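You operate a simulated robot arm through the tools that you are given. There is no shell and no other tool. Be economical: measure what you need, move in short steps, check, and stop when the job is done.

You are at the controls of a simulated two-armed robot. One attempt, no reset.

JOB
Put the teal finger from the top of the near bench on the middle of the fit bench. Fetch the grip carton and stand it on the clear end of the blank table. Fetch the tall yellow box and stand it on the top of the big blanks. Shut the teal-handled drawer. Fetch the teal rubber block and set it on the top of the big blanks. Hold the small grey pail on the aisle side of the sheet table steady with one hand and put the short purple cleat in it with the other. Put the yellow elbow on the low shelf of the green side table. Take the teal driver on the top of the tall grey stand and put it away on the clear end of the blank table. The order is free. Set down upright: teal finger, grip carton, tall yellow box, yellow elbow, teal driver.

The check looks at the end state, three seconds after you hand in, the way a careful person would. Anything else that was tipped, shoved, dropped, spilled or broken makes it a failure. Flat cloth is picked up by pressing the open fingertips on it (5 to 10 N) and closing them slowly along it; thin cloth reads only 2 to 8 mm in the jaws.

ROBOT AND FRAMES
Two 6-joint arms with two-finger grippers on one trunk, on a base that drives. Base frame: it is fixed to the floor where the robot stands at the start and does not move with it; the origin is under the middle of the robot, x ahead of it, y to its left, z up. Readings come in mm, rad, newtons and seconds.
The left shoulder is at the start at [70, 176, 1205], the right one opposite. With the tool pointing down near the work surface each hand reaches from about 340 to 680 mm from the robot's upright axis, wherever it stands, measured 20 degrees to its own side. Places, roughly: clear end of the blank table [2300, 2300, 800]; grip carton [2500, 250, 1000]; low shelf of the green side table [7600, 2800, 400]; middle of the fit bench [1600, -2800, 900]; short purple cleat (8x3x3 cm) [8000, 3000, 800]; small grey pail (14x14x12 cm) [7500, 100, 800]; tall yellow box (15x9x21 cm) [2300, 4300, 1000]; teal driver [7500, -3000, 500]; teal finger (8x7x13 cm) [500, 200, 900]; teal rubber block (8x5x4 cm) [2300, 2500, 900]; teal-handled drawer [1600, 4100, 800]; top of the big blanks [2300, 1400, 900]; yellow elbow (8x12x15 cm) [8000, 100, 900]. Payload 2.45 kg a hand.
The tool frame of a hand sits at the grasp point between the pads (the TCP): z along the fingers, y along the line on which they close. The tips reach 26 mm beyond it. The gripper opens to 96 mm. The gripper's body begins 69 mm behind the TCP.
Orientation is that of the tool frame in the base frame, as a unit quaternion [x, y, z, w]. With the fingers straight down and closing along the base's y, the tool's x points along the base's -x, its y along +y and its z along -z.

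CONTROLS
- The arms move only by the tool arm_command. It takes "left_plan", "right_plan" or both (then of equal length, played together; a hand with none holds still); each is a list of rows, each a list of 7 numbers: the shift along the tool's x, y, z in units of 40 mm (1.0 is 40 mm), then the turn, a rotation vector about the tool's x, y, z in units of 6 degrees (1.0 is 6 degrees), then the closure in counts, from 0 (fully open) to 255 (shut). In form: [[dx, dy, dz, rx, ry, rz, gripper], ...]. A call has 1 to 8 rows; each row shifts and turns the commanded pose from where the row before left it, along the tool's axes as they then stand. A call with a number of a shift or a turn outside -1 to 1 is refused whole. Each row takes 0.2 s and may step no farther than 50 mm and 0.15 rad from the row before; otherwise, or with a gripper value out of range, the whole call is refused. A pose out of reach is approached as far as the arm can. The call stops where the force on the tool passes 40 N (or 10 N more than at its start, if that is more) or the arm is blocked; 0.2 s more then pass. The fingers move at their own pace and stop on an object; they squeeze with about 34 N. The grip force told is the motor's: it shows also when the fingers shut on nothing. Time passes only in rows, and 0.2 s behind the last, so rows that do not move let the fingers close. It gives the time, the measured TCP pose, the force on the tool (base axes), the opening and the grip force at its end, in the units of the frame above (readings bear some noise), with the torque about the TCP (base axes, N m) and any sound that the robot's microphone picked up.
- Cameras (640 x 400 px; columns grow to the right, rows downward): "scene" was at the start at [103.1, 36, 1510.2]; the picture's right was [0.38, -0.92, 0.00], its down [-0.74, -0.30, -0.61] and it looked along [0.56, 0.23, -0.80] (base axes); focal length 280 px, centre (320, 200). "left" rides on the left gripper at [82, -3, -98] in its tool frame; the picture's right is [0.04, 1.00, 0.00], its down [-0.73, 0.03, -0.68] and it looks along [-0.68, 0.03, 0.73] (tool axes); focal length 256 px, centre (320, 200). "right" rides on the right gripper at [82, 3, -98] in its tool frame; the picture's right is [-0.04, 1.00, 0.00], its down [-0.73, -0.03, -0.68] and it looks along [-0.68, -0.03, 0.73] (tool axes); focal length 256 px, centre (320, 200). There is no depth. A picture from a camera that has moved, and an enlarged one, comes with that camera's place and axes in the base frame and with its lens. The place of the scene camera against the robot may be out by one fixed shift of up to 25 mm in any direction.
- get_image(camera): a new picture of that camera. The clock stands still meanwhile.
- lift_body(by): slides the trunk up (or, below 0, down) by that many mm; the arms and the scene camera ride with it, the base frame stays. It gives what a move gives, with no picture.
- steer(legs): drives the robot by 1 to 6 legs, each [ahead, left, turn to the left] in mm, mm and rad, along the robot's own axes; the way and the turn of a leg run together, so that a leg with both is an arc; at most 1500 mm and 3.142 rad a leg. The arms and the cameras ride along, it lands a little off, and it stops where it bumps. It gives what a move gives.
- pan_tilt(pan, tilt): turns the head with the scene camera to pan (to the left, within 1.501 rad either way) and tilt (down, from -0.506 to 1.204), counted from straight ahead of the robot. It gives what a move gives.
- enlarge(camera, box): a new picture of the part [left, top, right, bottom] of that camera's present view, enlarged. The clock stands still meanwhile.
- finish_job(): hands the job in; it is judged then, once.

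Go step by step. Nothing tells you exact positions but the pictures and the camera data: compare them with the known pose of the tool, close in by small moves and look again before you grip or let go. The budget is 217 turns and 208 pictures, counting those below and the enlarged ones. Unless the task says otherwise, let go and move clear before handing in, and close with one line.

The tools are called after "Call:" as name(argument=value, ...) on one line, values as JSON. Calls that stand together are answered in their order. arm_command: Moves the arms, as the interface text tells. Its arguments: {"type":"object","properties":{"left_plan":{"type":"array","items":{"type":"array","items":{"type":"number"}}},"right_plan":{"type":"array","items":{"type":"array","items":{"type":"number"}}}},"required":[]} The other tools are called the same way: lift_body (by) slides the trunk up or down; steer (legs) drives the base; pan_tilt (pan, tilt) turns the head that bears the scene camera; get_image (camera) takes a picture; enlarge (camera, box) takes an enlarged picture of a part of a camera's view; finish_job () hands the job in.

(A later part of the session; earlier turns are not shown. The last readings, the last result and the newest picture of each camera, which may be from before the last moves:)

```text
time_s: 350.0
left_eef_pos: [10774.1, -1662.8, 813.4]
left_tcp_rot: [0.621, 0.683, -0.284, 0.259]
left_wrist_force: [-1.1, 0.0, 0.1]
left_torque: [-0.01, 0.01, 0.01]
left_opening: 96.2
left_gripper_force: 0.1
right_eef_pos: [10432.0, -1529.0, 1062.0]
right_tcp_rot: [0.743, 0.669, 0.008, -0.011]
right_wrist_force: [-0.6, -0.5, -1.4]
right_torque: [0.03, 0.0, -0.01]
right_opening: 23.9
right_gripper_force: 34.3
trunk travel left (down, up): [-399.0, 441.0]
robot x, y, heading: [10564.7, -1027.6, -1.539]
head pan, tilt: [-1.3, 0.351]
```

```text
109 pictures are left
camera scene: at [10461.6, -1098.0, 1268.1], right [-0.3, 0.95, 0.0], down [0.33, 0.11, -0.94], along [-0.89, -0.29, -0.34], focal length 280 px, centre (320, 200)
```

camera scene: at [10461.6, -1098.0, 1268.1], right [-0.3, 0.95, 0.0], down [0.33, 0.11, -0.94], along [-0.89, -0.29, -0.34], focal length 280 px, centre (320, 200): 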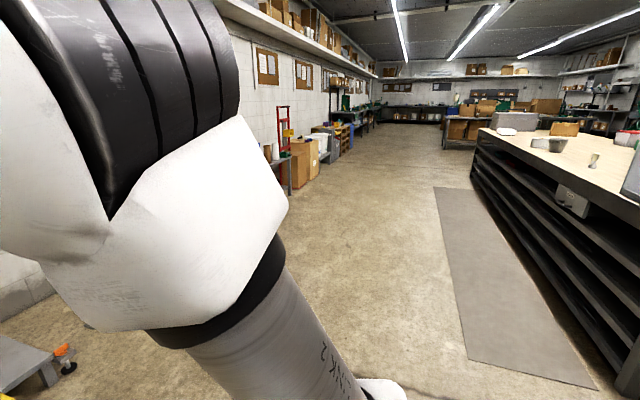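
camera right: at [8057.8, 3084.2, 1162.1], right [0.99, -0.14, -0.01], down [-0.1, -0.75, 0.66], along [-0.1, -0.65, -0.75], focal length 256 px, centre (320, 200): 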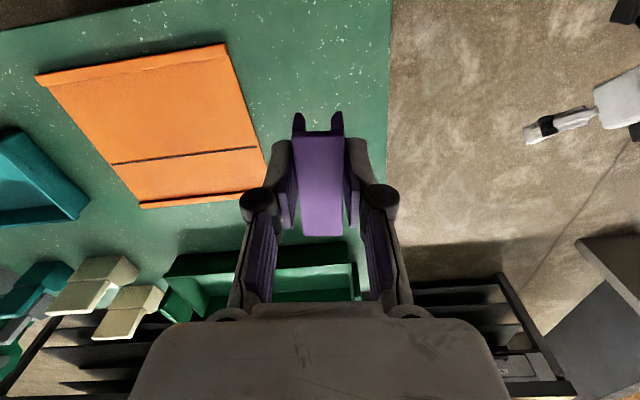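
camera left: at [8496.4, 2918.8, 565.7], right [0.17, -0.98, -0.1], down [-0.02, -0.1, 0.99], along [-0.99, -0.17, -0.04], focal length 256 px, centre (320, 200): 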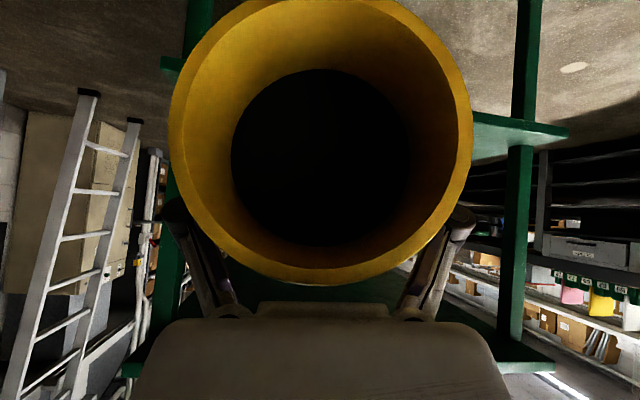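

The aisle is clear. I'll turn to face +y and slide along to the pail, straightening the left hand on the way.

Call:
steer(legs=[[0, 0, 3.106], [-100, 1100, 0], [0, 1100, 0], [0, 860, 0]])

Call:
arm_command(left_plan=[[0, 0, 0, 0, 0.94, 0, 0], [0, 0, 0, 0, 0.94, 0, 0], [0, 0, 0, 0, 0.94, 0, 0], [0, 0, 0, 0, 0.94, 0, 0], [0, 0, 0, 0, 0.94, 0, 0], [0, 0, 0, 0, 0.94, 0, 0], [0, 0, 0, 0, 0.94, 0, 0], [0, 0, 0, 0, 0.92, 0, 0]])

Call:
pan_tilt(pan=0.0, tilt=0.5)

Call:
get_image(camera="scene")

```text
time_s: 372.2
left_eef_pos: [7338.2, -755.3, 813.3]
left_tcp_rot: [0.697, -0.606, -0.265, -0.278]
left_wrist_force: [0.1, -0.2, 0.4]
left_torque: [-0.05, -0.04, 0.02]
left_opening: 95.8
left_gripper_force: 0.1
right_eef_pos: [7685.8, -874.3, 1061.3]
right_tcp_rot: [-0.685, 0.728, -0.011, -0.008]
right_wrist_force: [-0.7, 0.2, -1.2]
right_torque: [-0.01, -0.02, 0.0]
right_opening: 24.3
right_gripper_force: 33.9
trunk travel left (down, up): [-399.0, 441.0]
robot x, y, heading: [7575.5, -1379.4, 1.652]
head pan, tilt: [-1.3, 0.351]
```

```text
time_s: 374.1
left_eef_pos: [7347.8, -754.2, 812.8]
left_tcp_rot: [0.735, -0.672, -0.014, -0.083]
left_wrist_force: [0.1, 0.3, 0.0]
left_torque: [0.02, 0.03, 0.02]
left_opening: 96.2
left_gripper_force: 0.0
left hand out of reach, approached as far as the arm can: row 2, 3
right_eef_pos: [7687.1, -873.0, 1061.0]
right_tcp_rot: [-0.685, 0.728, -0.012, -0.009]
right_wrist_force: [-0.4, 0.2, -1.1]
right_torque: [0.04, 0.01, -0.01]
right_opening: 24.3
right_gripper_force: 33.6
trunk travel left (down, up): [-399.0, 441.0]
robot x, y, heading: [7576.3, -1382.8, 1.652]
head pan, tilt: [-1.3, 0.351]
```

```text
time_s: 375.5
left_eef_pos: [7348.5, -755.1, 813.4]
left_tcp_rot: [0.736, -0.672, -0.015, -0.084]
left_wrist_force: [-0.1, 1.0, 0.4]
left_torque: [0.0, 0.03, 0.01]
left_opening: 95.9
left_gripper_force: 0.0
right_eef_pos: [7687.5, -873.1, 1060.4]
right_tcp_rot: [-0.686, 0.728, -0.01, -0.007]
right_wrist_force: [-0.4, -0.2, -0.1]
right_torque: [0.0, 0.02, -0.01]
right_opening: 24.4
right_gripper_force: 34.2
trunk travel left (down, up): [-399.0, 441.0]
robot x, y, heading: [7575.0, -1379.1, 1.66]
head pan, tilt: [0.0, 0.499]
```

```text
108 pictures are left
camera scene: at [7548.1, -1232.7, 1254.4], right [1.0, 0.08, 0.0], down [0.04, -0.48, -0.88], along [-0.07, 0.87, -0.48], focal length 280 px, centre (320, 200)
```

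scene: 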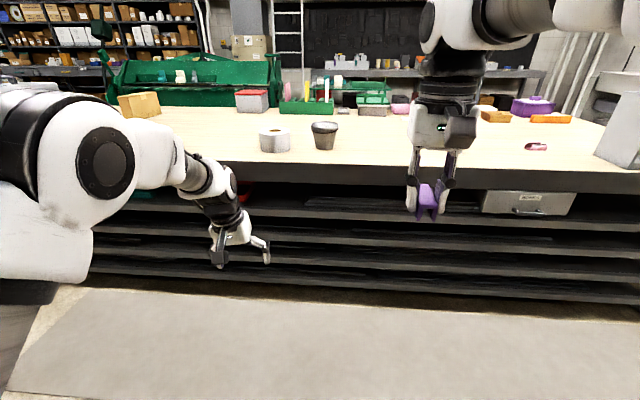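

The pail is ahead-left near [7450,120]. I'll level and raise the left hand, square up the heading, then approach.

Call:
arm_command(left_plan=[[0.6, 0, -0.9, -0.33, 0.43, 0, 0], [0.6, 0, -0.9, -0.33, 0.43, 0, 0], [0.6, 0, -0.9, -0.33, 0.43, 0, 0], [0.6, 0, -0.9, 0, 0, 0, 0], [0.6, 0, -0.9, 0, 0, 0, 0], [0.6, 0, -0.9, 0, 0, 0, 0], [0, 0, 0, 0, 0, 0, 0]])

Call:
steer(legs=[[0, 0, -0.086], [700, 20, 0]])

Call:
pan_tilt(pan=0.05, tilt=0.7)

Call:
get_image(camera="scene")

Call:
get_image(camera="left")

```text
time_s: 377.1
left_eef_pos: [7350.0, -906.7, 1022.2]
left_tcp_rot: [0.738, -0.674, 0.0, 0.0]
left_wrist_force: [-0.5, 0.3, 0.3]
left_torque: [-0.03, 0.01, -0.03]
left_opening: 96.1
left_gripper_force: 0.0
right_eef_pos: [7687.4, -872.9, 1060.3]
right_tcp_rot: [-0.684, 0.729, -0.012, -0.007]
right_wrist_force: [-0.2, 0.0, -1.3]
right_torque: [-0.03, 0.0, -0.01]
right_opening: 24.4
right_gripper_force: 33.8
trunk travel left (down, up): [-399.0, 441.0]
robot x, y, heading: [7573.9, -1381.6, 1.651]
head pan, tilt: [0.0, 0.499]
```

```text
time_s: 381.4
left_eef_pos: [7387.5, -197.0, 1023.1]
left_tcp_rot: [-0.702, 0.712, 0.0, -0.001]
left_wrist_force: [-0.2, -0.3, -0.1]
left_torque: [-0.02, 0.0, 0.0]
left_opening: 96.1
left_gripper_force: 0.1
right_eef_pos: [7729.1, -199.0, 1061.7]
right_tcp_rot: [-0.645, 0.764, -0.013, -0.008]
right_wrist_force: [1.2, 0.1, -0.5]
right_torque: [-0.05, -0.01, -0.01]
right_opening: 24.3
right_gripper_force: 34.1
trunk travel left (down, up): [-399.0, 441.0]
robot x, y, heading: [7564.3, -691.7, 1.545]
head pan, tilt: [0.0, 0.499]
```

```text
time_s: 382.1
left_eef_pos: [7389.2, -198.6, 1022.1]
left_tcp_rot: [-0.702, 0.712, 0.002, 0.001]
left_wrist_force: [1.2, 0.7, 0.2]
left_torque: [0.0, 0.0, 0.03]
left_opening: 96.1
left_gripper_force: 0.0
right_eef_pos: [7727.9, -199.9, 1060.8]
right_tcp_rot: [-0.646, 0.763, -0.011, -0.008]
right_wrist_force: [-1.0, -0.6, -0.3]
right_torque: [-0.01, -0.03, -0.03]
right_opening: 24.1
right_gripper_force: 33.6
trunk travel left (down, up): [-399.0, 441.0]
robot x, y, heading: [7565.7, -689.9, 1.549]
head pan, tilt: [0.051, 0.7]
```

```text
107 pictures are left
camera scene: at [7546.8, -550.0, 1236.8], right [1.0, 0.03, 0.0], down [0.02, -0.64, -0.77], along [-0.02, 0.76, -0.64], focal length 280 px, centre (320, 200)
```

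scene: 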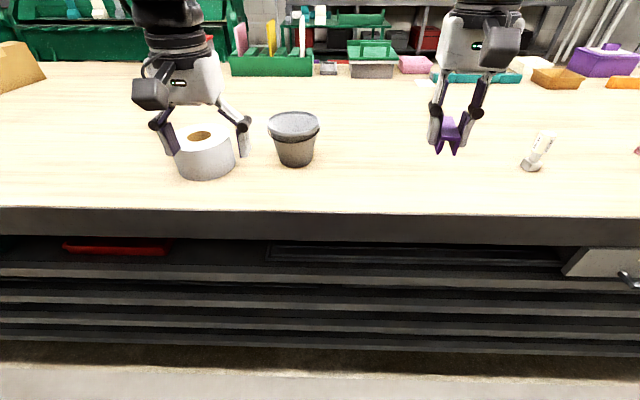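

```text
106 pictures are left
camera left: at [7391.6, -279.3, 1120.4], right [-1.0, -0.03, 0.0], down [-0.02, 0.73, 0.68], along [-0.02, 0.68, -0.73], focal length 256 px, centre (320, 200)
```

left: 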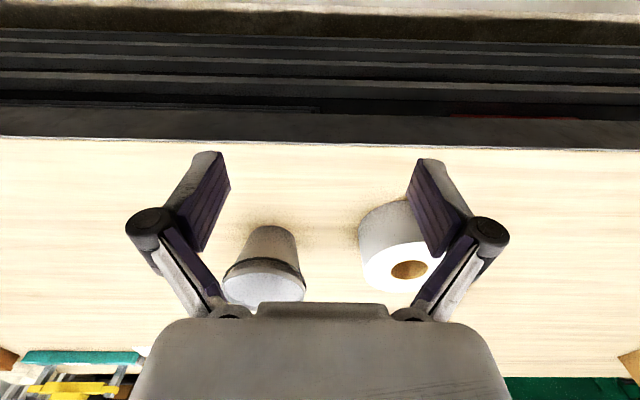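

The pail stands at about [7465,147], with a paper roll on its left. I'll drive ahead 200 mm and extend the left hand toward its left rim.

Call:
steer(legs=[[200, 0, 0.02]])

Call:
arm_command(left_plan=[[-0.9, 0, 0, 0, 0, 0, 0], [-0.9, 0, 0, 0, 0, 0, 0], [0, 0, 0, 0, 0, 0, 0]])

Call:
get_image(camera="left")

Call:
enlarge(camera="scene", box=[100, 60, 420, 260])

```text
time_s: 383.7
left_eef_pos: [7383.9, 0.5, 1021.4]
left_tcp_rot: [0.708, -0.706, 0.0, -0.001]
left_wrist_force: [-0.2, 0.0, -0.5]
left_torque: [-0.03, 0.01, -0.02]
left_opening: 95.9
left_gripper_force: 0.1
right_eef_pos: [7722.6, 5.0, 1061.2]
right_tcp_rot: [-0.652, 0.758, -0.012, -0.009]
right_wrist_force: [0.3, 0.5, -0.9]
right_torque: [-0.05, -0.03, -0.01]
right_opening: 24.4
right_gripper_force: 34.1
trunk travel left (down, up): [-399.0, 441.0]
robot x, y, heading: [7563.1, -489.8, 1.566]
head pan, tilt: [0.051, 0.7]
```

```text
time_s: 384.5
left_eef_pos: [7384.5, 73.0, 1021.4]
left_tcp_rot: [0.707, -0.707, 0.0, 0.0]
left_wrist_force: [0.6, -0.2, -0.1]
left_torque: [0.04, 0.0, 0.02]
left_opening: 95.9
left_gripper_force: 0.1
right_eef_pos: [7722.6, 2.9, 1061.5]
right_tcp_rot: [-0.652, 0.758, -0.011, -0.007]
right_wrist_force: [-0.2, 0.0, -0.7]
right_torque: [0.03, -0.01, -0.03]
right_opening: 24.3
right_gripper_force: 34.3
trunk travel left (down, up): [-399.0, 441.0]
robot x, y, heading: [7566.7, -489.2, 1.567]
head pan, tilt: [0.051, 0.7]
```

```text
105 pictures are left
camera left: at [7388.3, -9.3, 1119.3], right [-1.0, -0.04, 0.0], down [-0.03, 0.73, 0.68], along [-0.03, 0.68, -0.73], focal length 256 px, centre (320, 200)
```

left: 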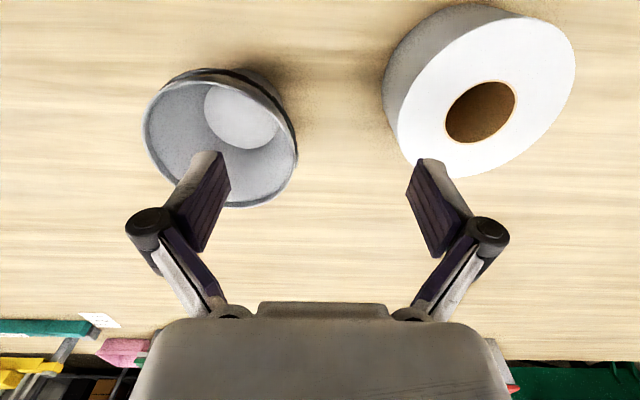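

```text
2.00 times, centred on (260, 160) of scene
camera zoom: at [7547.5, -350.6, 1236.9], right [1.0, 0.04, 0.0], down [0.03, -0.64, -0.77], along [-0.03, 0.76, -0.64], focal length 560 px, centre (440, 280)
```

zoom: 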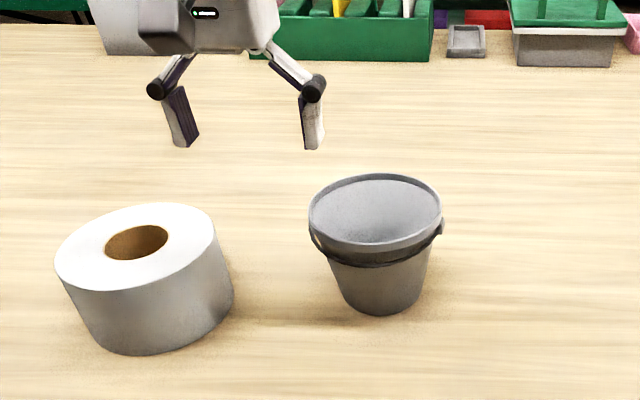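

The pail's rim centre is [7470,108], with its handle ears at left and right. I'll grip the rim at its back-left, [7422,156], so I turn the left hand 45° there.

Call:
arm_command(left_plan=[[-0.7, -0.31, 0, 0, 0, 0, 0], [-0.7, -0.31, 0, 0, 0, 0, 0], [-0.68, -0.32, 0, 0, 0, 0, 0], [0, 0, 0, 0, 0, 0.9, 0], [0, 0, 0, 0, 0, 0.9, 0], [0, 0, 0, 0, 0, 0.9, 0], [0, 0, 0, 0, 0, 0.9, 0]])

Call:
arm_command(left_plan=[[0, 0, 0, 0, 0, 0.98, 0], [0, 0, 0, 0, 0, 0.98, 0], [0, 0, 0, 0, 0, 0.97, 0], [0, 0, 0, 0, 0, 0.97, 0], [0, 0, 0, 0, 0, 0, 0]])

Call:
get_image(camera="left")

Call:
enlarge(camera="scene", box=[100, 20, 420, 220])

```text
time_s: 386.1
left_eef_pos: [7419.4, 155.1, 1022.1]
left_tcp_rot: [-0.562, 0.827, 0.0, 0.0]
left_wrist_force: [0.4, -0.7, 0.2]
left_torque: [0.01, -0.02, -0.01]
left_opening: 95.8
left_gripper_force: 0.0
right_eef_pos: [7721.6, 3.7, 1061.6]
right_tcp_rot: [-0.652, 0.758, -0.011, -0.008]
right_wrist_force: [0.3, -0.3, -1.0]
right_torque: [-0.01, -0.01, 0.02]
right_opening: 24.3
right_gripper_force: 34.2
trunk travel left (down, up): [-399.0, 441.0]
robot x, y, heading: [7566.5, -494.1, 1.567]
head pan, tilt: [0.051, 0.7]
```

```text
time_s: 387.3
left_eef_pos: [7420.9, 154.9, 1022.4]
left_tcp_rot: [-0.383, 0.924, 0.001, 0.0]
left_wrist_force: [0.6, -0.7, 1.3]
left_torque: [0.02, -0.01, 0.0]
left_opening: 96.2
left_gripper_force: 0.1
right_eef_pos: [7723.0, 3.5, 1061.5]
right_tcp_rot: [-0.652, 0.758, -0.012, -0.008]
right_wrist_force: [0.2, 0.0, -0.5]
right_torque: [0.0, -0.01, 0.02]
right_opening: 24.2
right_gripper_force: 33.7
trunk travel left (down, up): [-399.0, 441.0]
robot x, y, heading: [7566.3, -494.4, 1.563]
head pan, tilt: [0.051, 0.7]
```

```text
103 pictures are left
camera left: at [7365.8, 94.7, 1120.9], right [-0.74, 0.68, 0.0], down [0.5, 0.54, 0.68], along [0.46, 0.5, -0.73], focal length 256 px, centre (320, 200)
```

left: 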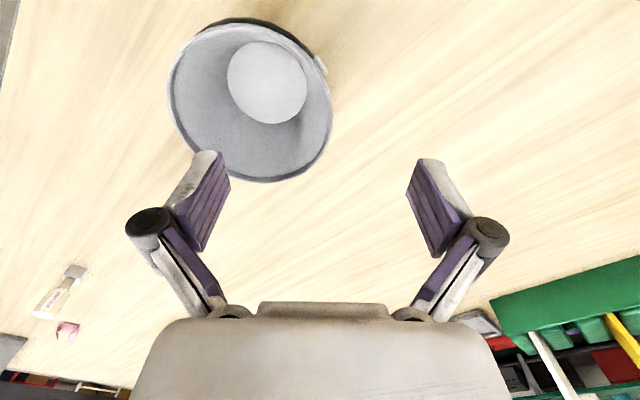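

```text
2.00 times, centred on (260, 120) of scene
camera zoom: at [7547.4, -349.5, 1236.7], right [1.0, 0.04, 0.0], down [0.03, -0.64, -0.76], along [-0.03, 0.76, -0.64], focal length 560 px, centre (440, 360)
```

zoom: 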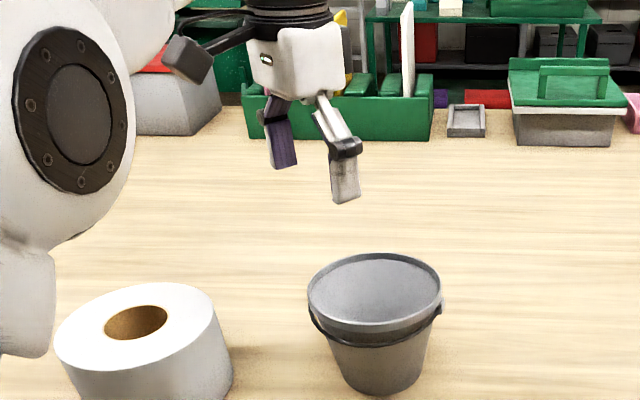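

The rim wall lies 9 mm farther out than the hand's axis. I'll shift out and lower so the fingers straddle the wall.

Call:
arm_command(left_plan=[[0, 0.24, 0.5, 0, 0, 0, 0], [0, 0, 0.7, 0, 0, 0, 0], [0, 0, 0.7, 0, 0, 0, 0], [0, 0, 0, 0, 0, 0, 0]])

Call:
get_image(camera="left")

Call:
enlarge(camera="scene", box=[180, 60, 380, 220])

```text
time_s: 388.3
left_eef_pos: [7414.2, 161.9, 945.7]
left_tcp_rot: [-0.384, 0.923, 0.0, 0.001]
left_wrist_force: [0.3, 0.5, -0.3]
left_torque: [0.02, 0.0, -0.01]
left_opening: 96.3
left_gripper_force: 0.1
right_eef_pos: [7722.5, 3.3, 1061.2]
right_tcp_rot: [-0.652, 0.758, -0.011, -0.008]
right_wrist_force: [-0.3, -0.9, 0.4]
right_torque: [-0.03, -0.01, 0.0]
right_opening: 24.3
right_gripper_force: 34.1
trunk travel left (down, up): [-399.0, 441.0]
robot x, y, heading: [7565.9, -487.8, 1.564]
head pan, tilt: [0.051, 0.7]
```

```text
101 pictures are left
camera left: at [7359.9, 102.3, 1043.9], right [-0.74, 0.68, 0.0], down [0.5, 0.54, 0.68], along [0.46, 0.5, -0.73], focal length 256 px, centre (320, 200)
```

left: 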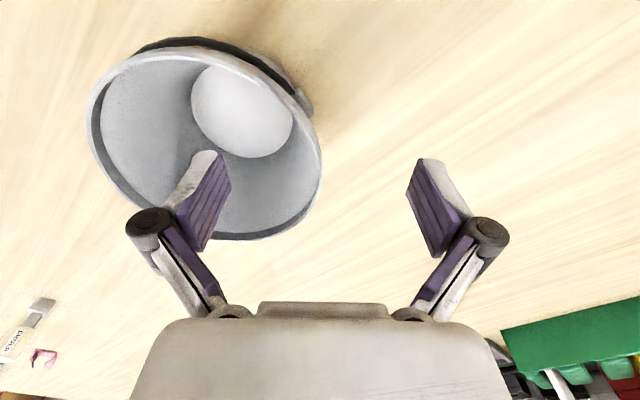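

```text
2.50 times, centred on (280, 140) of scene
camera zoom: at [7547.5, -349.8, 1236.8], right [1.0, 0.04, 0.0], down [0.03, -0.64, -0.76], along [-0.03, 0.76, -0.64], focal length 700 px, centre (420, 350)
```

zoom: 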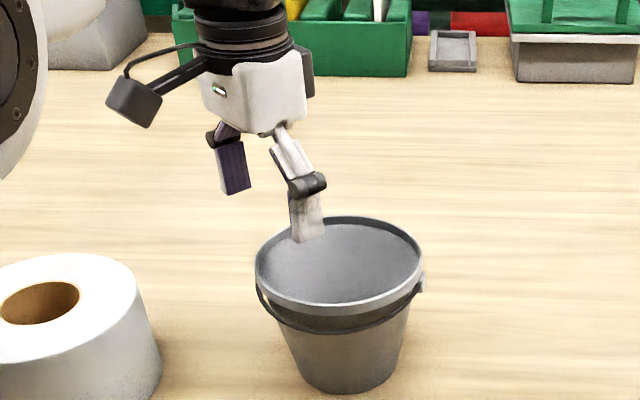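

The wall now sits midway between the fingers. I'll lower 40 mm and close gently on it.

Call:
arm_command(left_plan=[[0, 0, 0.5, 0, 0, 0, 0], [0, 0, 0.5, 0, 0, 0, 0], [0, 0, 0, 0, 0, 0, 60], [0, 0, 0, 0, 0, 0, 120], [0, 0, 0, 0, 0, 0, 180], [0, 0, 0, 0, 0, 0, 230], [0, 0, 0, 0, 0, 0, 255], [0, 0, 0, 0, 0, 0, 255]])

Call:
get_image(camera="left")

Call:
enlarge(camera="scene", box=[180, 60, 380, 220])

```text
time_s: 390.1
left_eef_pos: [7414.9, 163.1, 907.7]
left_tcp_rot: [-0.383, 0.924, 0.001, 0.001]
left_wrist_force: [1.6, -0.1, 13.3]
left_torque: [-1.18, -0.57, 0.12]
left_opening: 10.0
left_gripper_force: 33.8
right_eef_pos: [7723.8, 1.9, 1061.3]
right_tcp_rot: [-0.652, 0.758, -0.01, -0.008]
right_wrist_force: [0.4, -0.4, 0.1]
right_torque: [-0.01, 0.02, 0.01]
right_opening: 24.2
right_gripper_force: 34.0
trunk travel left (down, up): [-399.0, 441.0]
robot x, y, heading: [7565.9, -491.4, 1.563]
head pan, tilt: [0.051, 0.7]
```

```text
99 pictures are left
camera left: at [7360.1, 102.8, 1005.7], right [-0.74, 0.68, 0.0], down [0.5, 0.54, 0.68], along [0.46, 0.5, -0.73], focal length 256 px, centre (320, 200)
```

left: 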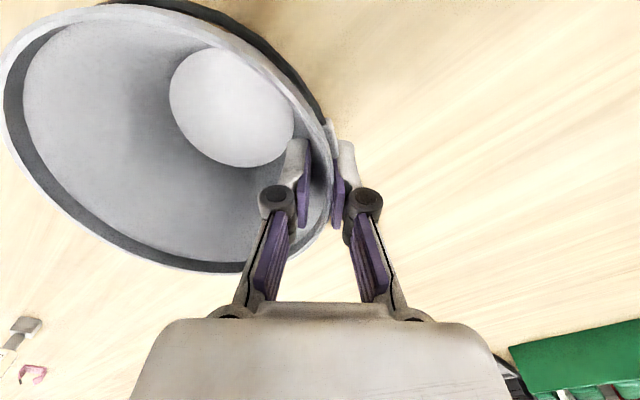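

```text
2.50 times, centred on (280, 140) of scene
camera zoom: at [7548.0, -351.0, 1237.0], right [1.0, 0.04, 0.0], down [0.03, -0.64, -0.77], along [-0.03, 0.76, -0.64], focal length 700 px, centre (420, 350)
```

zoom: 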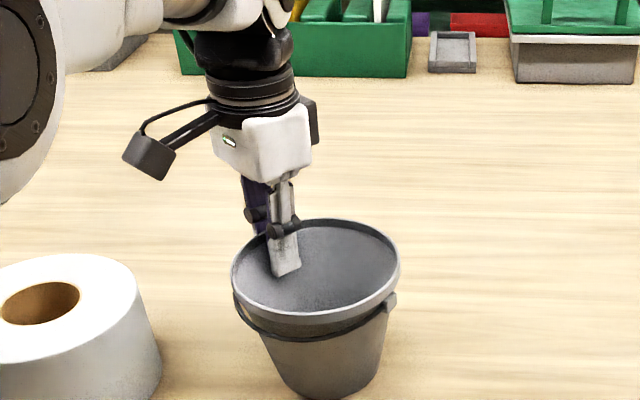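

The pail slid about 15–20 mm toward the hand but stands upright and is now firmly held. Next I'll tilt the right hand so its wrist leans away, then bring the cleat over the pail.

Call:
arm_command(right_plan=[[0, 0, 0, -0.95, 0, 0, 255], [0, 0, 0, -0.95, 0, 0, 255], [0, 0, 0, -0.95, 0, 0, 255], [0, 0, 0, -0.95, 0, 0, 255], [0, 0, 0, -0.95, 0, 0, 255], [0, 0, 0, -0.95, 0, 0, 255], [0, 0, 0, -0.95, 0, 0, 255]])

Call:
get_image(camera="scene")

```text
time_s: 391.7
left_eef_pos: [7415.9, 162.5, 907.3]
left_tcp_rot: [-0.383, 0.924, 0.002, 0.001]
left_wrist_force: [0.0, 5.3, 19.2]
left_torque: [-1.12, -0.61, 0.18]
left_opening: 9.8
left_gripper_force: 34.1
right_eef_pos: [7722.9, 2.2, 1062.0]
right_tcp_rot: [-0.61, 0.716, 0.249, -0.231]
right_wrist_force: [-1.0, 0.2, -0.8]
right_torque: [0.0, 0.0, 0.03]
right_opening: 24.1
right_gripper_force: 34.3
trunk travel left (down, up): [-399.0, 441.0]
robot x, y, heading: [7563.2, -495.4, 1.563]
head pan, tilt: [0.051, 0.7]
```

```text
97 pictures are left
camera scene: at [7548.3, -351.0, 1237.0], right [1.0, 0.05, 0.0], down [0.03, -0.64, -0.77], along [-0.04, 0.76, -0.64], focal length 280 px, centre (320, 200)
```

scene: 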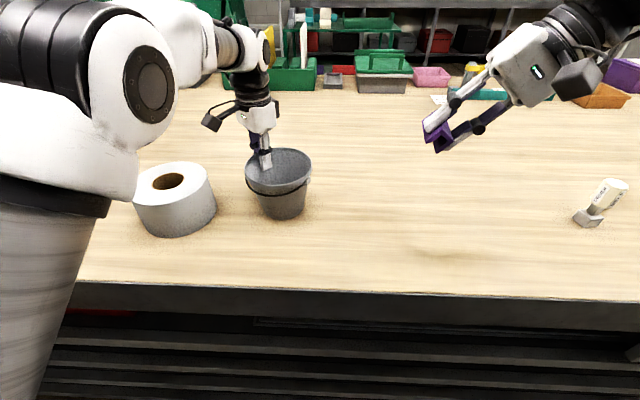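

The tilt is fine. I'll carry the cleat over the pail at z≈1030.

Call:
arm_command(right_plan=[[-0.29, 0.72, 0.76, 0, 0, 0, 255], [-0.29, 0.72, 0.76, 0, 0, 0, 255], [-0.29, 0.72, 0.76, 0, 0, 0, 255], [-0.29, 0.72, 0.76, 0, 0, 0, 255], [-0.29, 0.72, 0.76, 0, 0, 0, 255], [-0.29, 0.72, 0.74, 0, 0, 0, 255], [0, 0, 0, 0, 0, 0, 255]])

Call:
get_image(camera="right")

Call:
enlarge(camera="scene", box=[180, 60, 380, 220])

```text
time_s: 393.5
left_eef_pos: [7414.4, 163.6, 907.0]
left_tcp_rot: [-0.383, 0.924, 0.002, 0.001]
left_wrist_force: [1.2, -3.3, 9.6]
left_torque: [-1.12, -0.43, 0.04]
left_opening: 9.9
left_gripper_force: 34.0
right_eef_pos: [7511.2, 113.4, 1057.0]
right_tcp_rot: [-0.597, 0.716, 0.275, -0.238]
right_wrist_force: [0.0, -0.8, -0.3]
right_torque: [-0.01, -0.01, 0.0]
right_opening: 24.1
right_gripper_force: 34.3
trunk travel left (down, up): [-399.0, 441.0]
robot x, y, heading: [7568.3, -487.1, 1.561]
head pan, tilt: [0.051, 0.7]
stopped in row 7 (right hand): the arm was blocked; the commanded pose is now the measured one
```

```text
96 pictures are left
camera right: at [7560.0, 25.0, 1131.1], right [-0.72, 0.18, 0.67], down [0.6, 0.64, 0.47], along [-0.35, 0.74, -0.57], focal length 256 px, centre (320, 200)
```

right: 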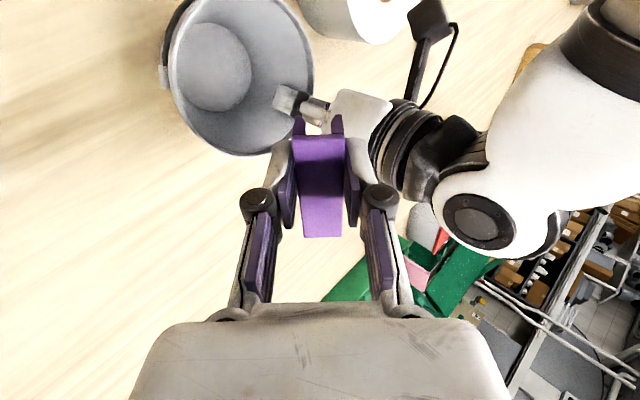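

```text
2.50 times, centred on (280, 140) of scene
camera zoom: at [7548.2, -350.9, 1236.7], right [1.0, 0.04, 0.0], down [0.03, -0.64, -0.77], along [-0.03, 0.76, -0.64], focal length 700 px, centre (420, 350)
```

zoom: 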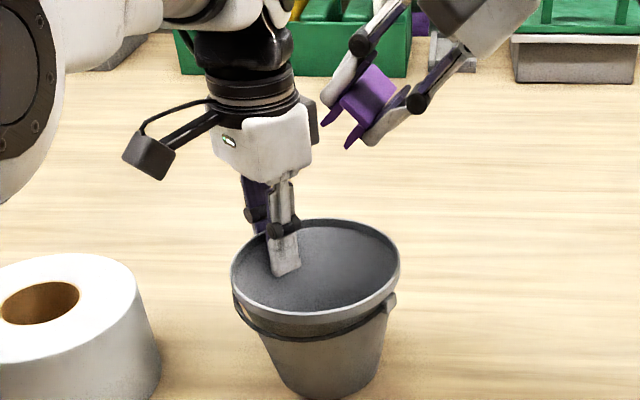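

The right hand touched the left gripper's side at that height. I'll back it off, tilt it more, and come in lower from the front-right.

Call:
arm_command(right_plan=[[0.07, -0.76, -0.7, 0, 0, 0, 255], [0.07, -0.76, -0.7, 0, 0, 0, 255], [0, 0, 0, -1, 0, 0, 255], [0, 0, 0, -1, 0, 0, 255], [0, 0, 0, -1, 0, 0, 255], [0, 0, 0, 0, 0, 0, 255]])

Call:
enlarge(camera="scene", box=[180, 60, 420, 220])

```text
time_s: 394.9
left_eef_pos: [7414.2, 163.1, 907.2]
left_tcp_rot: [-0.383, 0.924, 0.002, 0.001]
left_wrist_force: [0.2, 1.1, 14.8]
left_torque: [-1.18, -0.54, 0.11]
left_opening: 9.9
left_gripper_force: 34.3
right_eef_pos: [7588.6, 94.6, 1052.0]
right_tcp_rot: [-0.554, 0.665, 0.38, -0.327]
right_wrist_force: [-0.1, 0.6, -0.9]
right_torque: [-0.03, -0.03, 0.01]
right_opening: 24.3
right_gripper_force: 34.4
trunk travel left (down, up): [-399.0, 441.0]
robot x, y, heading: [7566.6, -491.7, 1.564]
head pan, tilt: [0.051, 0.7]
```

```text
2.50 times, centred on (300, 140) of scene
camera zoom: at [7547.8, -350.9, 1236.9], right [1.0, 0.04, 0.0], down [0.03, -0.64, -0.77], along [-0.03, 0.76, -0.64], focal length 700 px, centre (370, 350)
```

zoom: 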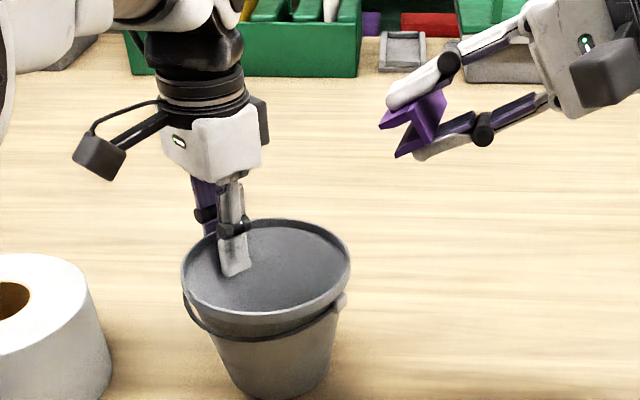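

I'll go down beside the pail to z≈960 and then move in over its centre.

Call:
arm_command(right_plan=[[0.02, -0.49, 0.7, 0, 0, 0, 255], [0.02, -0.49, 0.7, 0, 0, 0, 255], [0.02, -0.49, 0.7, 0, 0, 0, 255], [0.1, 0.2, 0.5, 0, 0, 0, 255], [0.1, 0.2, 0.5, 0, 0, 0, 255], [0, 0, 0, 0, 0, 0, 255]])

Call:
get_image(camera="right")

Call:
enlarge(camera="scene", box=[180, 60, 420, 220])

```text
time_s: 396.3
left_eef_pos: [7414.4, 162.4, 906.5]
left_tcp_rot: [-0.383, 0.924, 0.001, 0.001]
left_wrist_force: [-0.1, 2.4, 15.4]
left_torque: [-1.09, -0.58, 0.14]
left_opening: 9.8
left_gripper_force: 33.3
right_eef_pos: [7510.3, 102.5, 966.7]
right_tcp_rot: [-0.544, 0.664, 0.392, -0.331]
right_wrist_force: [0.6, -0.3, -0.5]
right_torque: [0.0, 0.01, 0.02]
right_opening: 24.3
right_gripper_force: 33.2
trunk travel left (down, up): [-399.0, 441.0]
robot x, y, heading: [7565.9, -490.3, 1.563]
head pan, tilt: [0.051, 0.7]
```

```text
93 pictures are left
camera right: at [7579.0, 8.1, 1016.8], right [-0.46, 0.14, 0.88], down [0.74, 0.61, 0.29], along [-0.49, 0.78, -0.38], focal length 256 px, centre (320, 200)
```

right: 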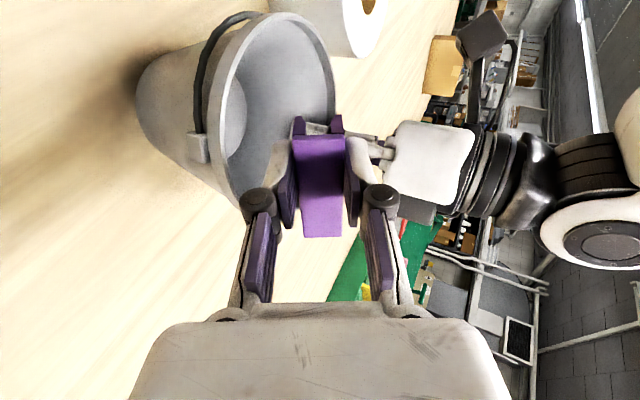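

```text
2.50 times, centred on (300, 140) of scene
camera zoom: at [7547.9, -350.9, 1236.9], right [1.0, 0.04, 0.0], down [0.03, -0.64, -0.77], along [-0.03, 0.76, -0.64], focal length 700 px, centre (370, 350)
```

zoom: 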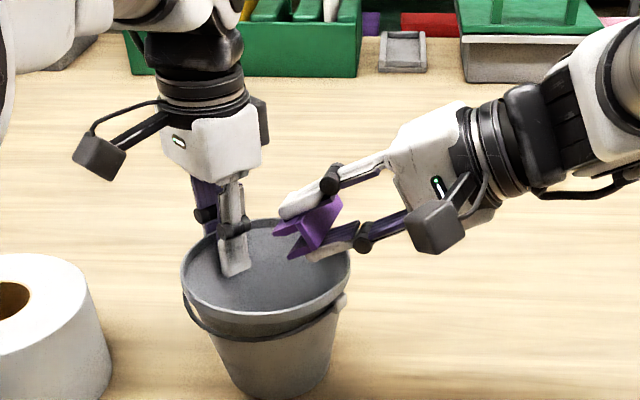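

The cleat is over the pail opening. I'll move in slightly and reduce the tilt so it will slide off the lower finger when released.

Call:
arm_command(right_plan=[[0.05, 0.02, 0.2, 0.85, 0, 0, 255], [0.05, 0.02, 0.2, 0.85, 0, 0, 255], [0.05, 0.02, 0.2, 0.85, 0, 0, 255], [0, 0, 0, 0, 0, 0, 255]])

Call:
enlarge(camera="scene", box=[180, 60, 420, 220])

Call:
get_image(camera="right")

```text
time_s: 397.5
left_eef_pos: [7414.5, 162.1, 906.5]
left_tcp_rot: [-0.384, 0.923, 0.001, 0.0]
left_wrist_force: [1.1, -2.6, 8.9]
left_torque: [-1.1, -0.49, 0.06]
left_opening: 9.8
left_gripper_force: 33.5
right_eef_pos: [7523.5, 118.5, 975.1]
right_tcp_rot: [-0.565, 0.712, 0.319, -0.269]
right_wrist_force: [0.2, 0.1, -1.0]
right_torque: [0.0, 0.01, -0.02]
right_opening: 24.1
right_gripper_force: 34.1
right hand out of reach, approached as far as the arm can: row 2, 3
trunk travel left (down, up): [-399.0, 441.0]
robot x, y, heading: [7563.8, -491.7, 1.564]
head pan, tilt: [0.051, 0.7]
stopped in row 4 (right hand): the arm was blocked; the commanded pose is now the measured one
```

```text
2.50 times, centred on (300, 140) of scene
camera zoom: at [7548.1, -350.8, 1236.7], right [1.0, 0.04, 0.0], down [0.03, -0.64, -0.77], along [-0.03, 0.76, -0.64], focal length 700 px, centre (370, 350)
```

zoom: 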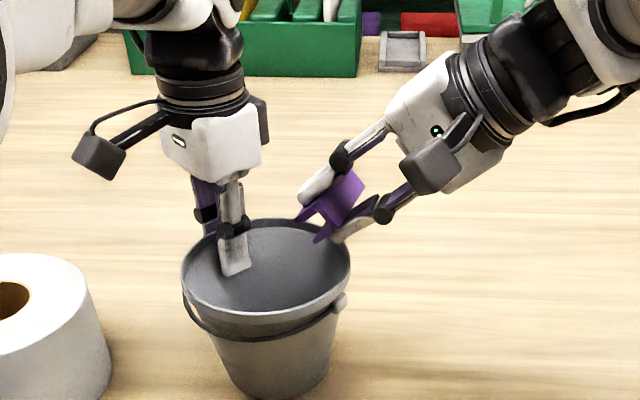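

```text
90 pictures are left
camera right: at [7577.0, 25.4, 1043.5], right [-0.62, 0.2, 0.76], down [0.68, 0.61, 0.41], along [-0.38, 0.77, -0.51], focal length 256 px, centre (320, 200)
```

right: 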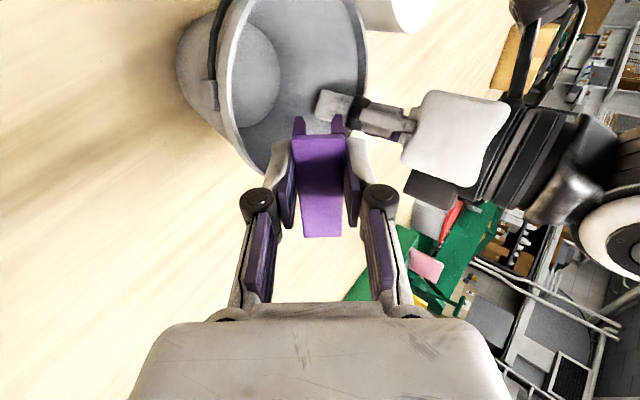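

The right arm runs out of joint range with the trunk this low. I'll back the right hand off, release the pail rim cleanly, and raise the trunk before doing it again.

Call:
arm_command(right_plan=[[0, -0.5, -0.8, 0, 0, 0, 255], [0, 0, -1, 0, 0, 0, 255], [0, 0, -1, 0, 0, 0, 255], [0, 0, 0, 0, 0, 0, 255]])

Call:
arm_command(left_plan=[[0, 0, 0, 0, 0, 0, 200], [0, 0, 0, 0, 0, 0, 130], [0, 0, 0, 0, 0, 0, 130], [0, 0, -0.5, 0, 0, 0, 130], [0, 0, -0.9, 0, 0, 0, 130], [0, 0, -0.9, 0, 0, 0, 130], [0, 0, -0.5, 0, 0, 0, 130]])

Call:
get_image(camera="scene")

```text
time_s: 398.5
left_eef_pos: [7415.0, 162.7, 906.5]
left_tcp_rot: [-0.383, 0.924, 0.001, 0.001]
left_wrist_force: [0.5, 0.5, 12.9]
left_torque: [-1.09, -0.53, 0.14]
left_opening: 9.7
left_gripper_force: 34.0
right_eef_pos: [7615.7, 95.6, 1033.3]
right_tcp_rot: [-0.568, 0.712, 0.317, -0.266]
right_wrist_force: [-0.1, -0.2, 0.0]
right_torque: [-0.03, 0.0, 0.01]
right_opening: 24.2
right_gripper_force: 33.7
trunk travel left (down, up): [-399.0, 441.0]
robot x, y, heading: [7568.5, -490.4, 1.565]
head pan, tilt: [0.051, 0.7]
```

```text
time_s: 400.1
left_eef_pos: [7414.8, 163.5, 1020.1]
left_tcp_rot: [-0.384, 0.924, 0.001, 0.002]
left_wrist_force: [-0.4, 0.2, -0.1]
left_torque: [0.0, 0.02, -0.01]
left_opening: 47.0
left_gripper_force: 0.0
right_eef_pos: [7616.4, 97.3, 1031.0]
right_tcp_rot: [-0.568, 0.712, 0.316, -0.267]
right_wrist_force: [0.4, -0.1, -1.3]
right_torque: [-0.02, -0.03, 0.01]
right_opening: 24.3
right_gripper_force: 34.2
trunk travel left (down, up): [-399.0, 441.0]
robot x, y, heading: [7562.7, -492.4, 1.565]
head pan, tilt: [0.051, 0.7]
```

```text
89 pictures are left
camera scene: at [7547.4, -349.4, 1236.7], right [1.0, 0.04, 0.0], down [0.03, -0.64, -0.76], along [-0.03, 0.76, -0.64], focal length 280 px, centre (320, 200)
```

scene: 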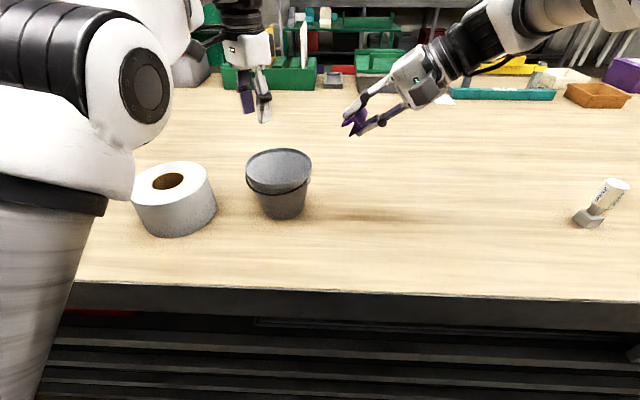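

The pail stands fine. I'll raise the trunk, shift the robot 60 mm left, and bring both hands down again in a better posture.

Call:
lift_body(by=270)

Call:
steer(legs=[[0, 60, 0]])

Call:
arm_command(left_plan=[[0, 0, 1, 0, 0, 0, 0], [0, 0, 1, 0, 0, 0, 0], [0, 0, 1, 0, 0, 0, 0], [0, 0, 1, 0, 0, 0, 0], [0, 0, 1, 0, 0, 0, 0], [0, 0, 1, 0, 0, 0, 0], [0, 0, 0, 0, 0, 0, 0]])

Call:
get_image(camera="left")

```text
time_s: 402.9
left_eef_pos: [7415.4, 164.8, 1288.5]
left_tcp_rot: [-0.384, 0.923, 0.0, 0.001]
left_wrist_force: [0.5, -0.6, 0.3]
left_torque: [0.03, 0.0, -0.02]
left_opening: 47.0
left_gripper_force: 0.1
right_eef_pos: [7616.5, 98.1, 1302.3]
right_tcp_rot: [-0.567, 0.713, 0.316, -0.266]
right_wrist_force: [0.2, -0.1, -0.1]
right_torque: [-0.04, -0.02, -0.01]
right_opening: 24.5
right_gripper_force: 33.7
trunk travel left (down, up): [-669.0, 171.0]
robot x, y, heading: [7568.8, -494.1, 1.574]
head pan, tilt: [0.051, 0.7]
```

```text
time_s: 403.9
left_eef_pos: [7362.1, 165.3, 1290.3]
left_tcp_rot: [-0.382, 0.924, 0.002, -0.001]
left_wrist_force: [0.6, 1.2, 0.2]
left_torque: [-0.02, 0.04, 0.01]
left_opening: 46.9
left_gripper_force: 0.0
right_eef_pos: [7563.2, 96.9, 1301.4]
right_tcp_rot: [-0.565, 0.713, 0.318, -0.267]
right_wrist_force: [0.1, -0.3, -0.1]
right_torque: [-0.01, 0.05, 0.02]
right_opening: 24.1
right_gripper_force: 33.6
trunk travel left (down, up): [-669.0, 171.0]
robot x, y, heading: [7505.7, -491.7, 1.557]
head pan, tilt: [0.051, 0.7]
```

```text
time_s: 405.4
left_eef_pos: [7360.4, 164.3, 1050.9]
left_tcp_rot: [-0.382, 0.924, 0.0, 0.0]
left_wrist_force: [0.6, -0.6, 0.7]
left_torque: [0.01, 0.04, -0.02]
left_opening: 96.1
left_gripper_force: 0.1
right_eef_pos: [7559.4, 96.8, 1302.6]
right_tcp_rot: [-0.566, 0.713, 0.318, -0.267]
right_wrist_force: [0.6, 0.5, -0.7]
right_torque: [0.02, 0.0, -0.06]
right_opening: 24.5
right_gripper_force: 34.1
trunk travel left (down, up): [-669.0, 171.0]
robot x, y, heading: [7506.9, -492.9, 1.568]
head pan, tilt: [0.051, 0.7]
```

```text
88 pictures are left
camera left: at [7305.8, 103.5, 1148.5], right [-0.73, 0.68, 0.0], down [0.5, 0.54, 0.68], along [0.46, 0.5, -0.73], focal length 256 px, centre (320, 200)
```

left: 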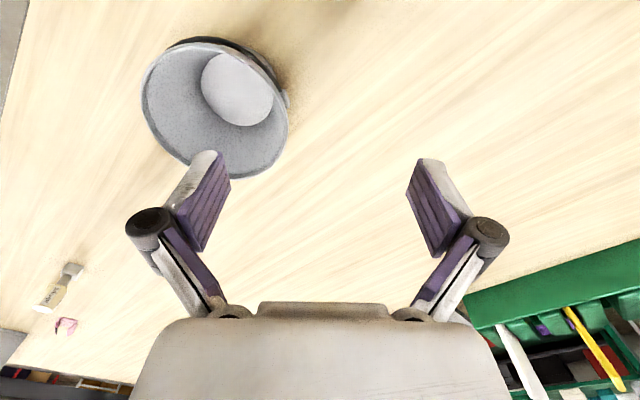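

I'll shift the left hand back over the same rim spot at [7415,163] and lower partway.

Call:
arm_command(left_plan=[[-0.48, -0.5, 0.3, 0, 0, 0, 0], [-0.48, -0.5, 0.3, 0, 0, 0, 0], [0, 0, 1, 0, 0, 0, 0], [0, 0, 1, 0, 0, 0, 0], [0, 0, 0, 0, 0, 0, 0]])

Call:
get_image(camera="left")

```text
time_s: 406.6
left_eef_pos: [7413.8, 164.1, 941.8]
left_tcp_rot: [-0.381, 0.924, 0.001, 0.001]
left_wrist_force: [0.2, -0.1, 0.9]
left_torque: [0.02, -0.02, 0.04]
left_opening: 96.0
left_gripper_force: 0.1
right_eef_pos: [7560.0, 97.2, 1302.0]
right_tcp_rot: [-0.566, 0.713, 0.317, -0.267]
right_wrist_force: [-0.4, -0.8, 0.0]
right_torque: [-0.02, 0.02, 0.01]
right_opening: 24.5
right_gripper_force: 34.3
trunk travel left (down, up): [-669.0, 171.0]
robot x, y, heading: [7509.4, -491.2, 1.564]
head pan, tilt: [0.051, 0.7]
```

```text
87 pictures are left
camera left: at [7359.2, 104.3, 1040.9], right [-0.73, 0.68, 0.0], down [0.5, 0.54, 0.68], along [0.46, 0.5, -0.73], focal length 256 px, centre (320, 200)
```

left: 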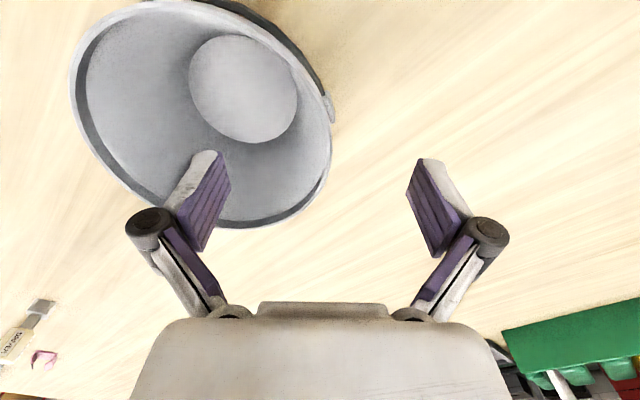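

The rim is just outside the hand's centre line, which suits the tapered wall. I'll lower 27 mm and close slowly.

Call:
arm_command(left_plan=[[0, 0, 0.67, 0, 0, 0, 60], [0, 0, 0, 0, 0, 0, 130], [0, 0, 0, 0, 0, 0, 180], [0, 0, 0, 0, 0, 0, 220], [0, 0, 0, 0, 0, 0, 240], [0, 0, 0, 0, 0, 0, 255], [0, 0, 0, 0, 0, 0, 255]])

Call:
get_image(camera="scene")

Call:
get_image(camera="left")

```text
time_s: 408.2
left_eef_pos: [7416.6, 164.4, 917.4]
left_tcp_rot: [-0.382, 0.924, 0.001, 0.0]
left_wrist_force: [-0.5, -1.3, 5.4]
left_torque: [-0.66, -0.48, -0.15]
left_opening: 8.1
left_gripper_force: 34.1
right_eef_pos: [7558.6, 96.5, 1301.1]
right_tcp_rot: [-0.567, 0.713, 0.316, -0.265]
right_wrist_force: [0.1, -0.2, -0.6]
right_torque: [0.01, 0.0, -0.01]
right_opening: 24.4
right_gripper_force: 34.4
trunk travel left (down, up): [-669.0, 171.0]
robot x, y, heading: [7508.6, -491.3, 1.562]
head pan, tilt: [0.051, 0.7]
```

```text
86 pictures are left
camera scene: at [7488.6, -350.2, 1506.9], right [1.0, 0.04, 0.0], down [0.03, -0.64, -0.77], along [-0.03, 0.76, -0.64], focal length 280 px, centre (320, 200)
```

scene: 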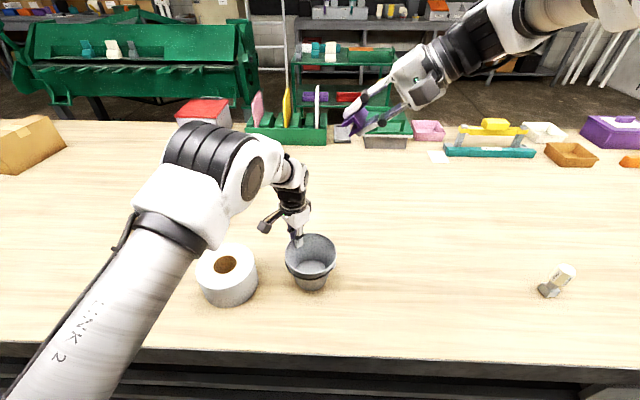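

```text
85 pictures are left
camera left: at [7361.7, 105.2, 1015.7], right [-0.73, 0.68, 0.0], down [0.5, 0.54, 0.68], along [0.46, 0.5, -0.73], focal length 256 px, centre (320, 200)
```

left: 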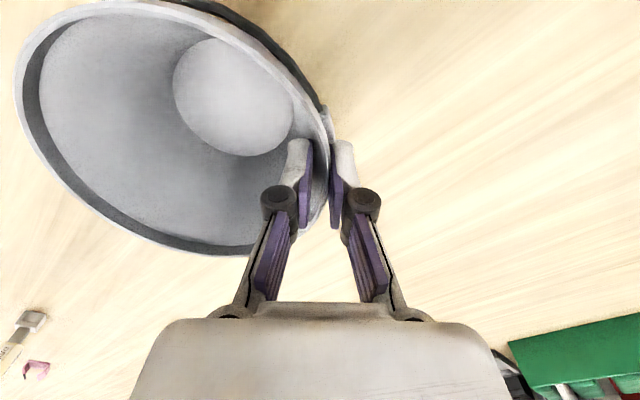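

The pail is held steady and upright. Now I'll lower the right hand beside it.

Call:
arm_command(right_plan=[[-0.03, -0.78, 0.65, 0, 0, 0, 255], [-0.03, -0.78, 0.65, 0, 0, 0, 255], [-0.03, -0.78, 0.65, 0, 0, 0, 255], [-0.03, -0.78, 0.65, 0, 0, 0, 255], [-0.03, -0.78, 0.65, 0, 0, 0, 255], [-0.03, -0.78, 0.65, 0, 0, 0, 255], [-0.03, -0.78, 0.65, 0, 0, 0, 255], [-0.03, -0.78, 0.65, 0, 0, 0, 255]])

Call:
get_image(camera="scene")

```text
time_s: 410.1
left_eef_pos: [7417.5, 165.1, 916.4]
left_tcp_rot: [-0.382, 0.924, 0.001, 0.001]
left_wrist_force: [-0.7, 0.8, 7.3]
left_torque: [-0.47, -0.51, -0.11]
left_opening: 8.6
left_gripper_force: 34.0
right_eef_pos: [7565.7, 98.5, 979.2]
right_tcp_rot: [-0.566, 0.714, 0.316, -0.266]
right_wrist_force: [0.2, 0.4, -1.6]
right_torque: [0.01, 0.02, 0.0]
right_opening: 24.3
right_gripper_force: 33.9
trunk travel left (down, up): [-669.0, 171.0]
robot x, y, heading: [7509.7, -490.5, 1.563]
head pan, tilt: [0.051, 0.7]
```

```text
84 pictures are left
camera scene: at [7488.6, -348.8, 1506.8], right [1.0, 0.04, 0.0], down [0.03, -0.64, -0.76], along [-0.03, 0.76, -0.64], focal length 280 px, centre (320, 200)
```

scene: 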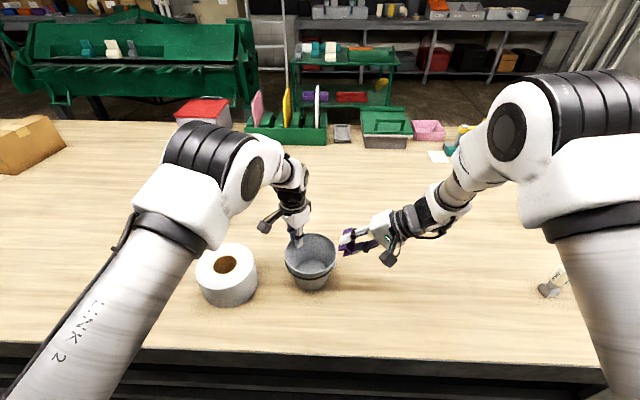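

Good posture now. I'll move the cleat in over the pail's centre, reducing the tilt slightly.

Call:
arm_command(right_plan=[[0.085, 0.36, 0.51, 0.4, 0, 0, 255], [0.085, 0.36, 0.51, 0.4, 0, 0, 255], [0.085, 0.36, 0.51, 0.4, 0, 0, 255], [0, 0, 0, 0, 0, 0, 255]])

Call:
enlarge(camera="scene", box=[220, 160, 420, 320])

Call:
get_image(camera="right")

```text
time_s: 411.1
left_eef_pos: [7417.6, 165.6, 916.1]
left_tcp_rot: [-0.382, 0.924, 0.001, 0.001]
left_wrist_force: [-1.2, 0.9, 7.7]
left_torque: [-0.54, -0.49, -0.09]
left_opening: 8.2
left_gripper_force: 34.4
right_eef_pos: [7492.0, 103.7, 966.7]
right_tcp_rot: [-0.582, 0.731, 0.271, -0.23]
right_wrist_force: [0.9, -0.5, -1.1]
right_torque: [-0.01, 0.0, 0.02]
right_opening: 24.0
right_gripper_force: 34.1
trunk travel left (down, up): [-669.0, 171.0]
robot x, y, heading: [7507.2, -494.4, 1.563]
head pan, tilt: [0.051, 0.7]
```

```text
2.50 times, centred on (320, 240) of scene
camera zoom: at [7489.0, -350.0, 1506.8], right [1.0, 0.04, 0.0], down [0.03, -0.64, -0.77], along [-0.03, 0.76, -0.64], focal length 700 px, centre (320, 100)
```

zoom: 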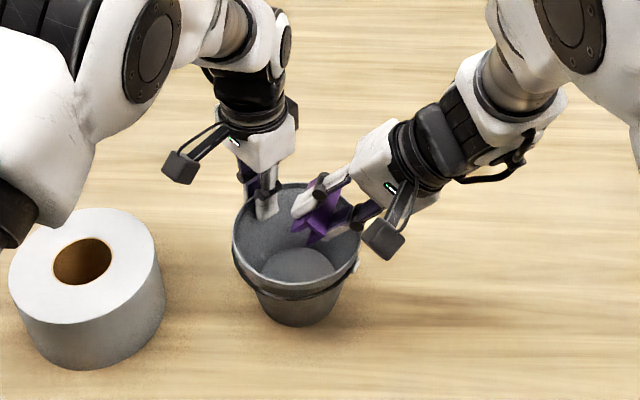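

```text
82 pictures are left
camera right: at [7536.6, 12.8, 1043.5], right [-0.72, 0.21, 0.66], down [0.62, 0.62, 0.47], along [-0.31, 0.75, -0.58], focal length 256 px, centre (320, 200)
```

right: 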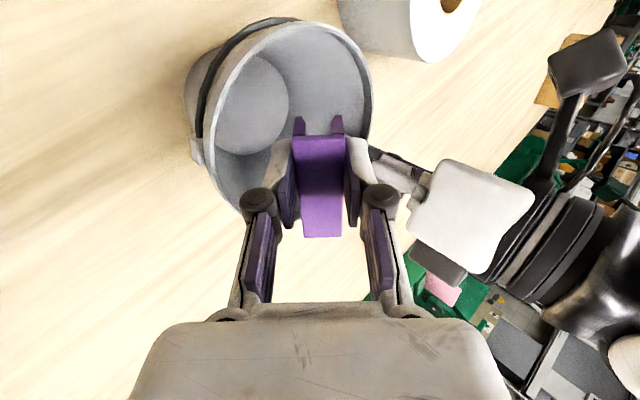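

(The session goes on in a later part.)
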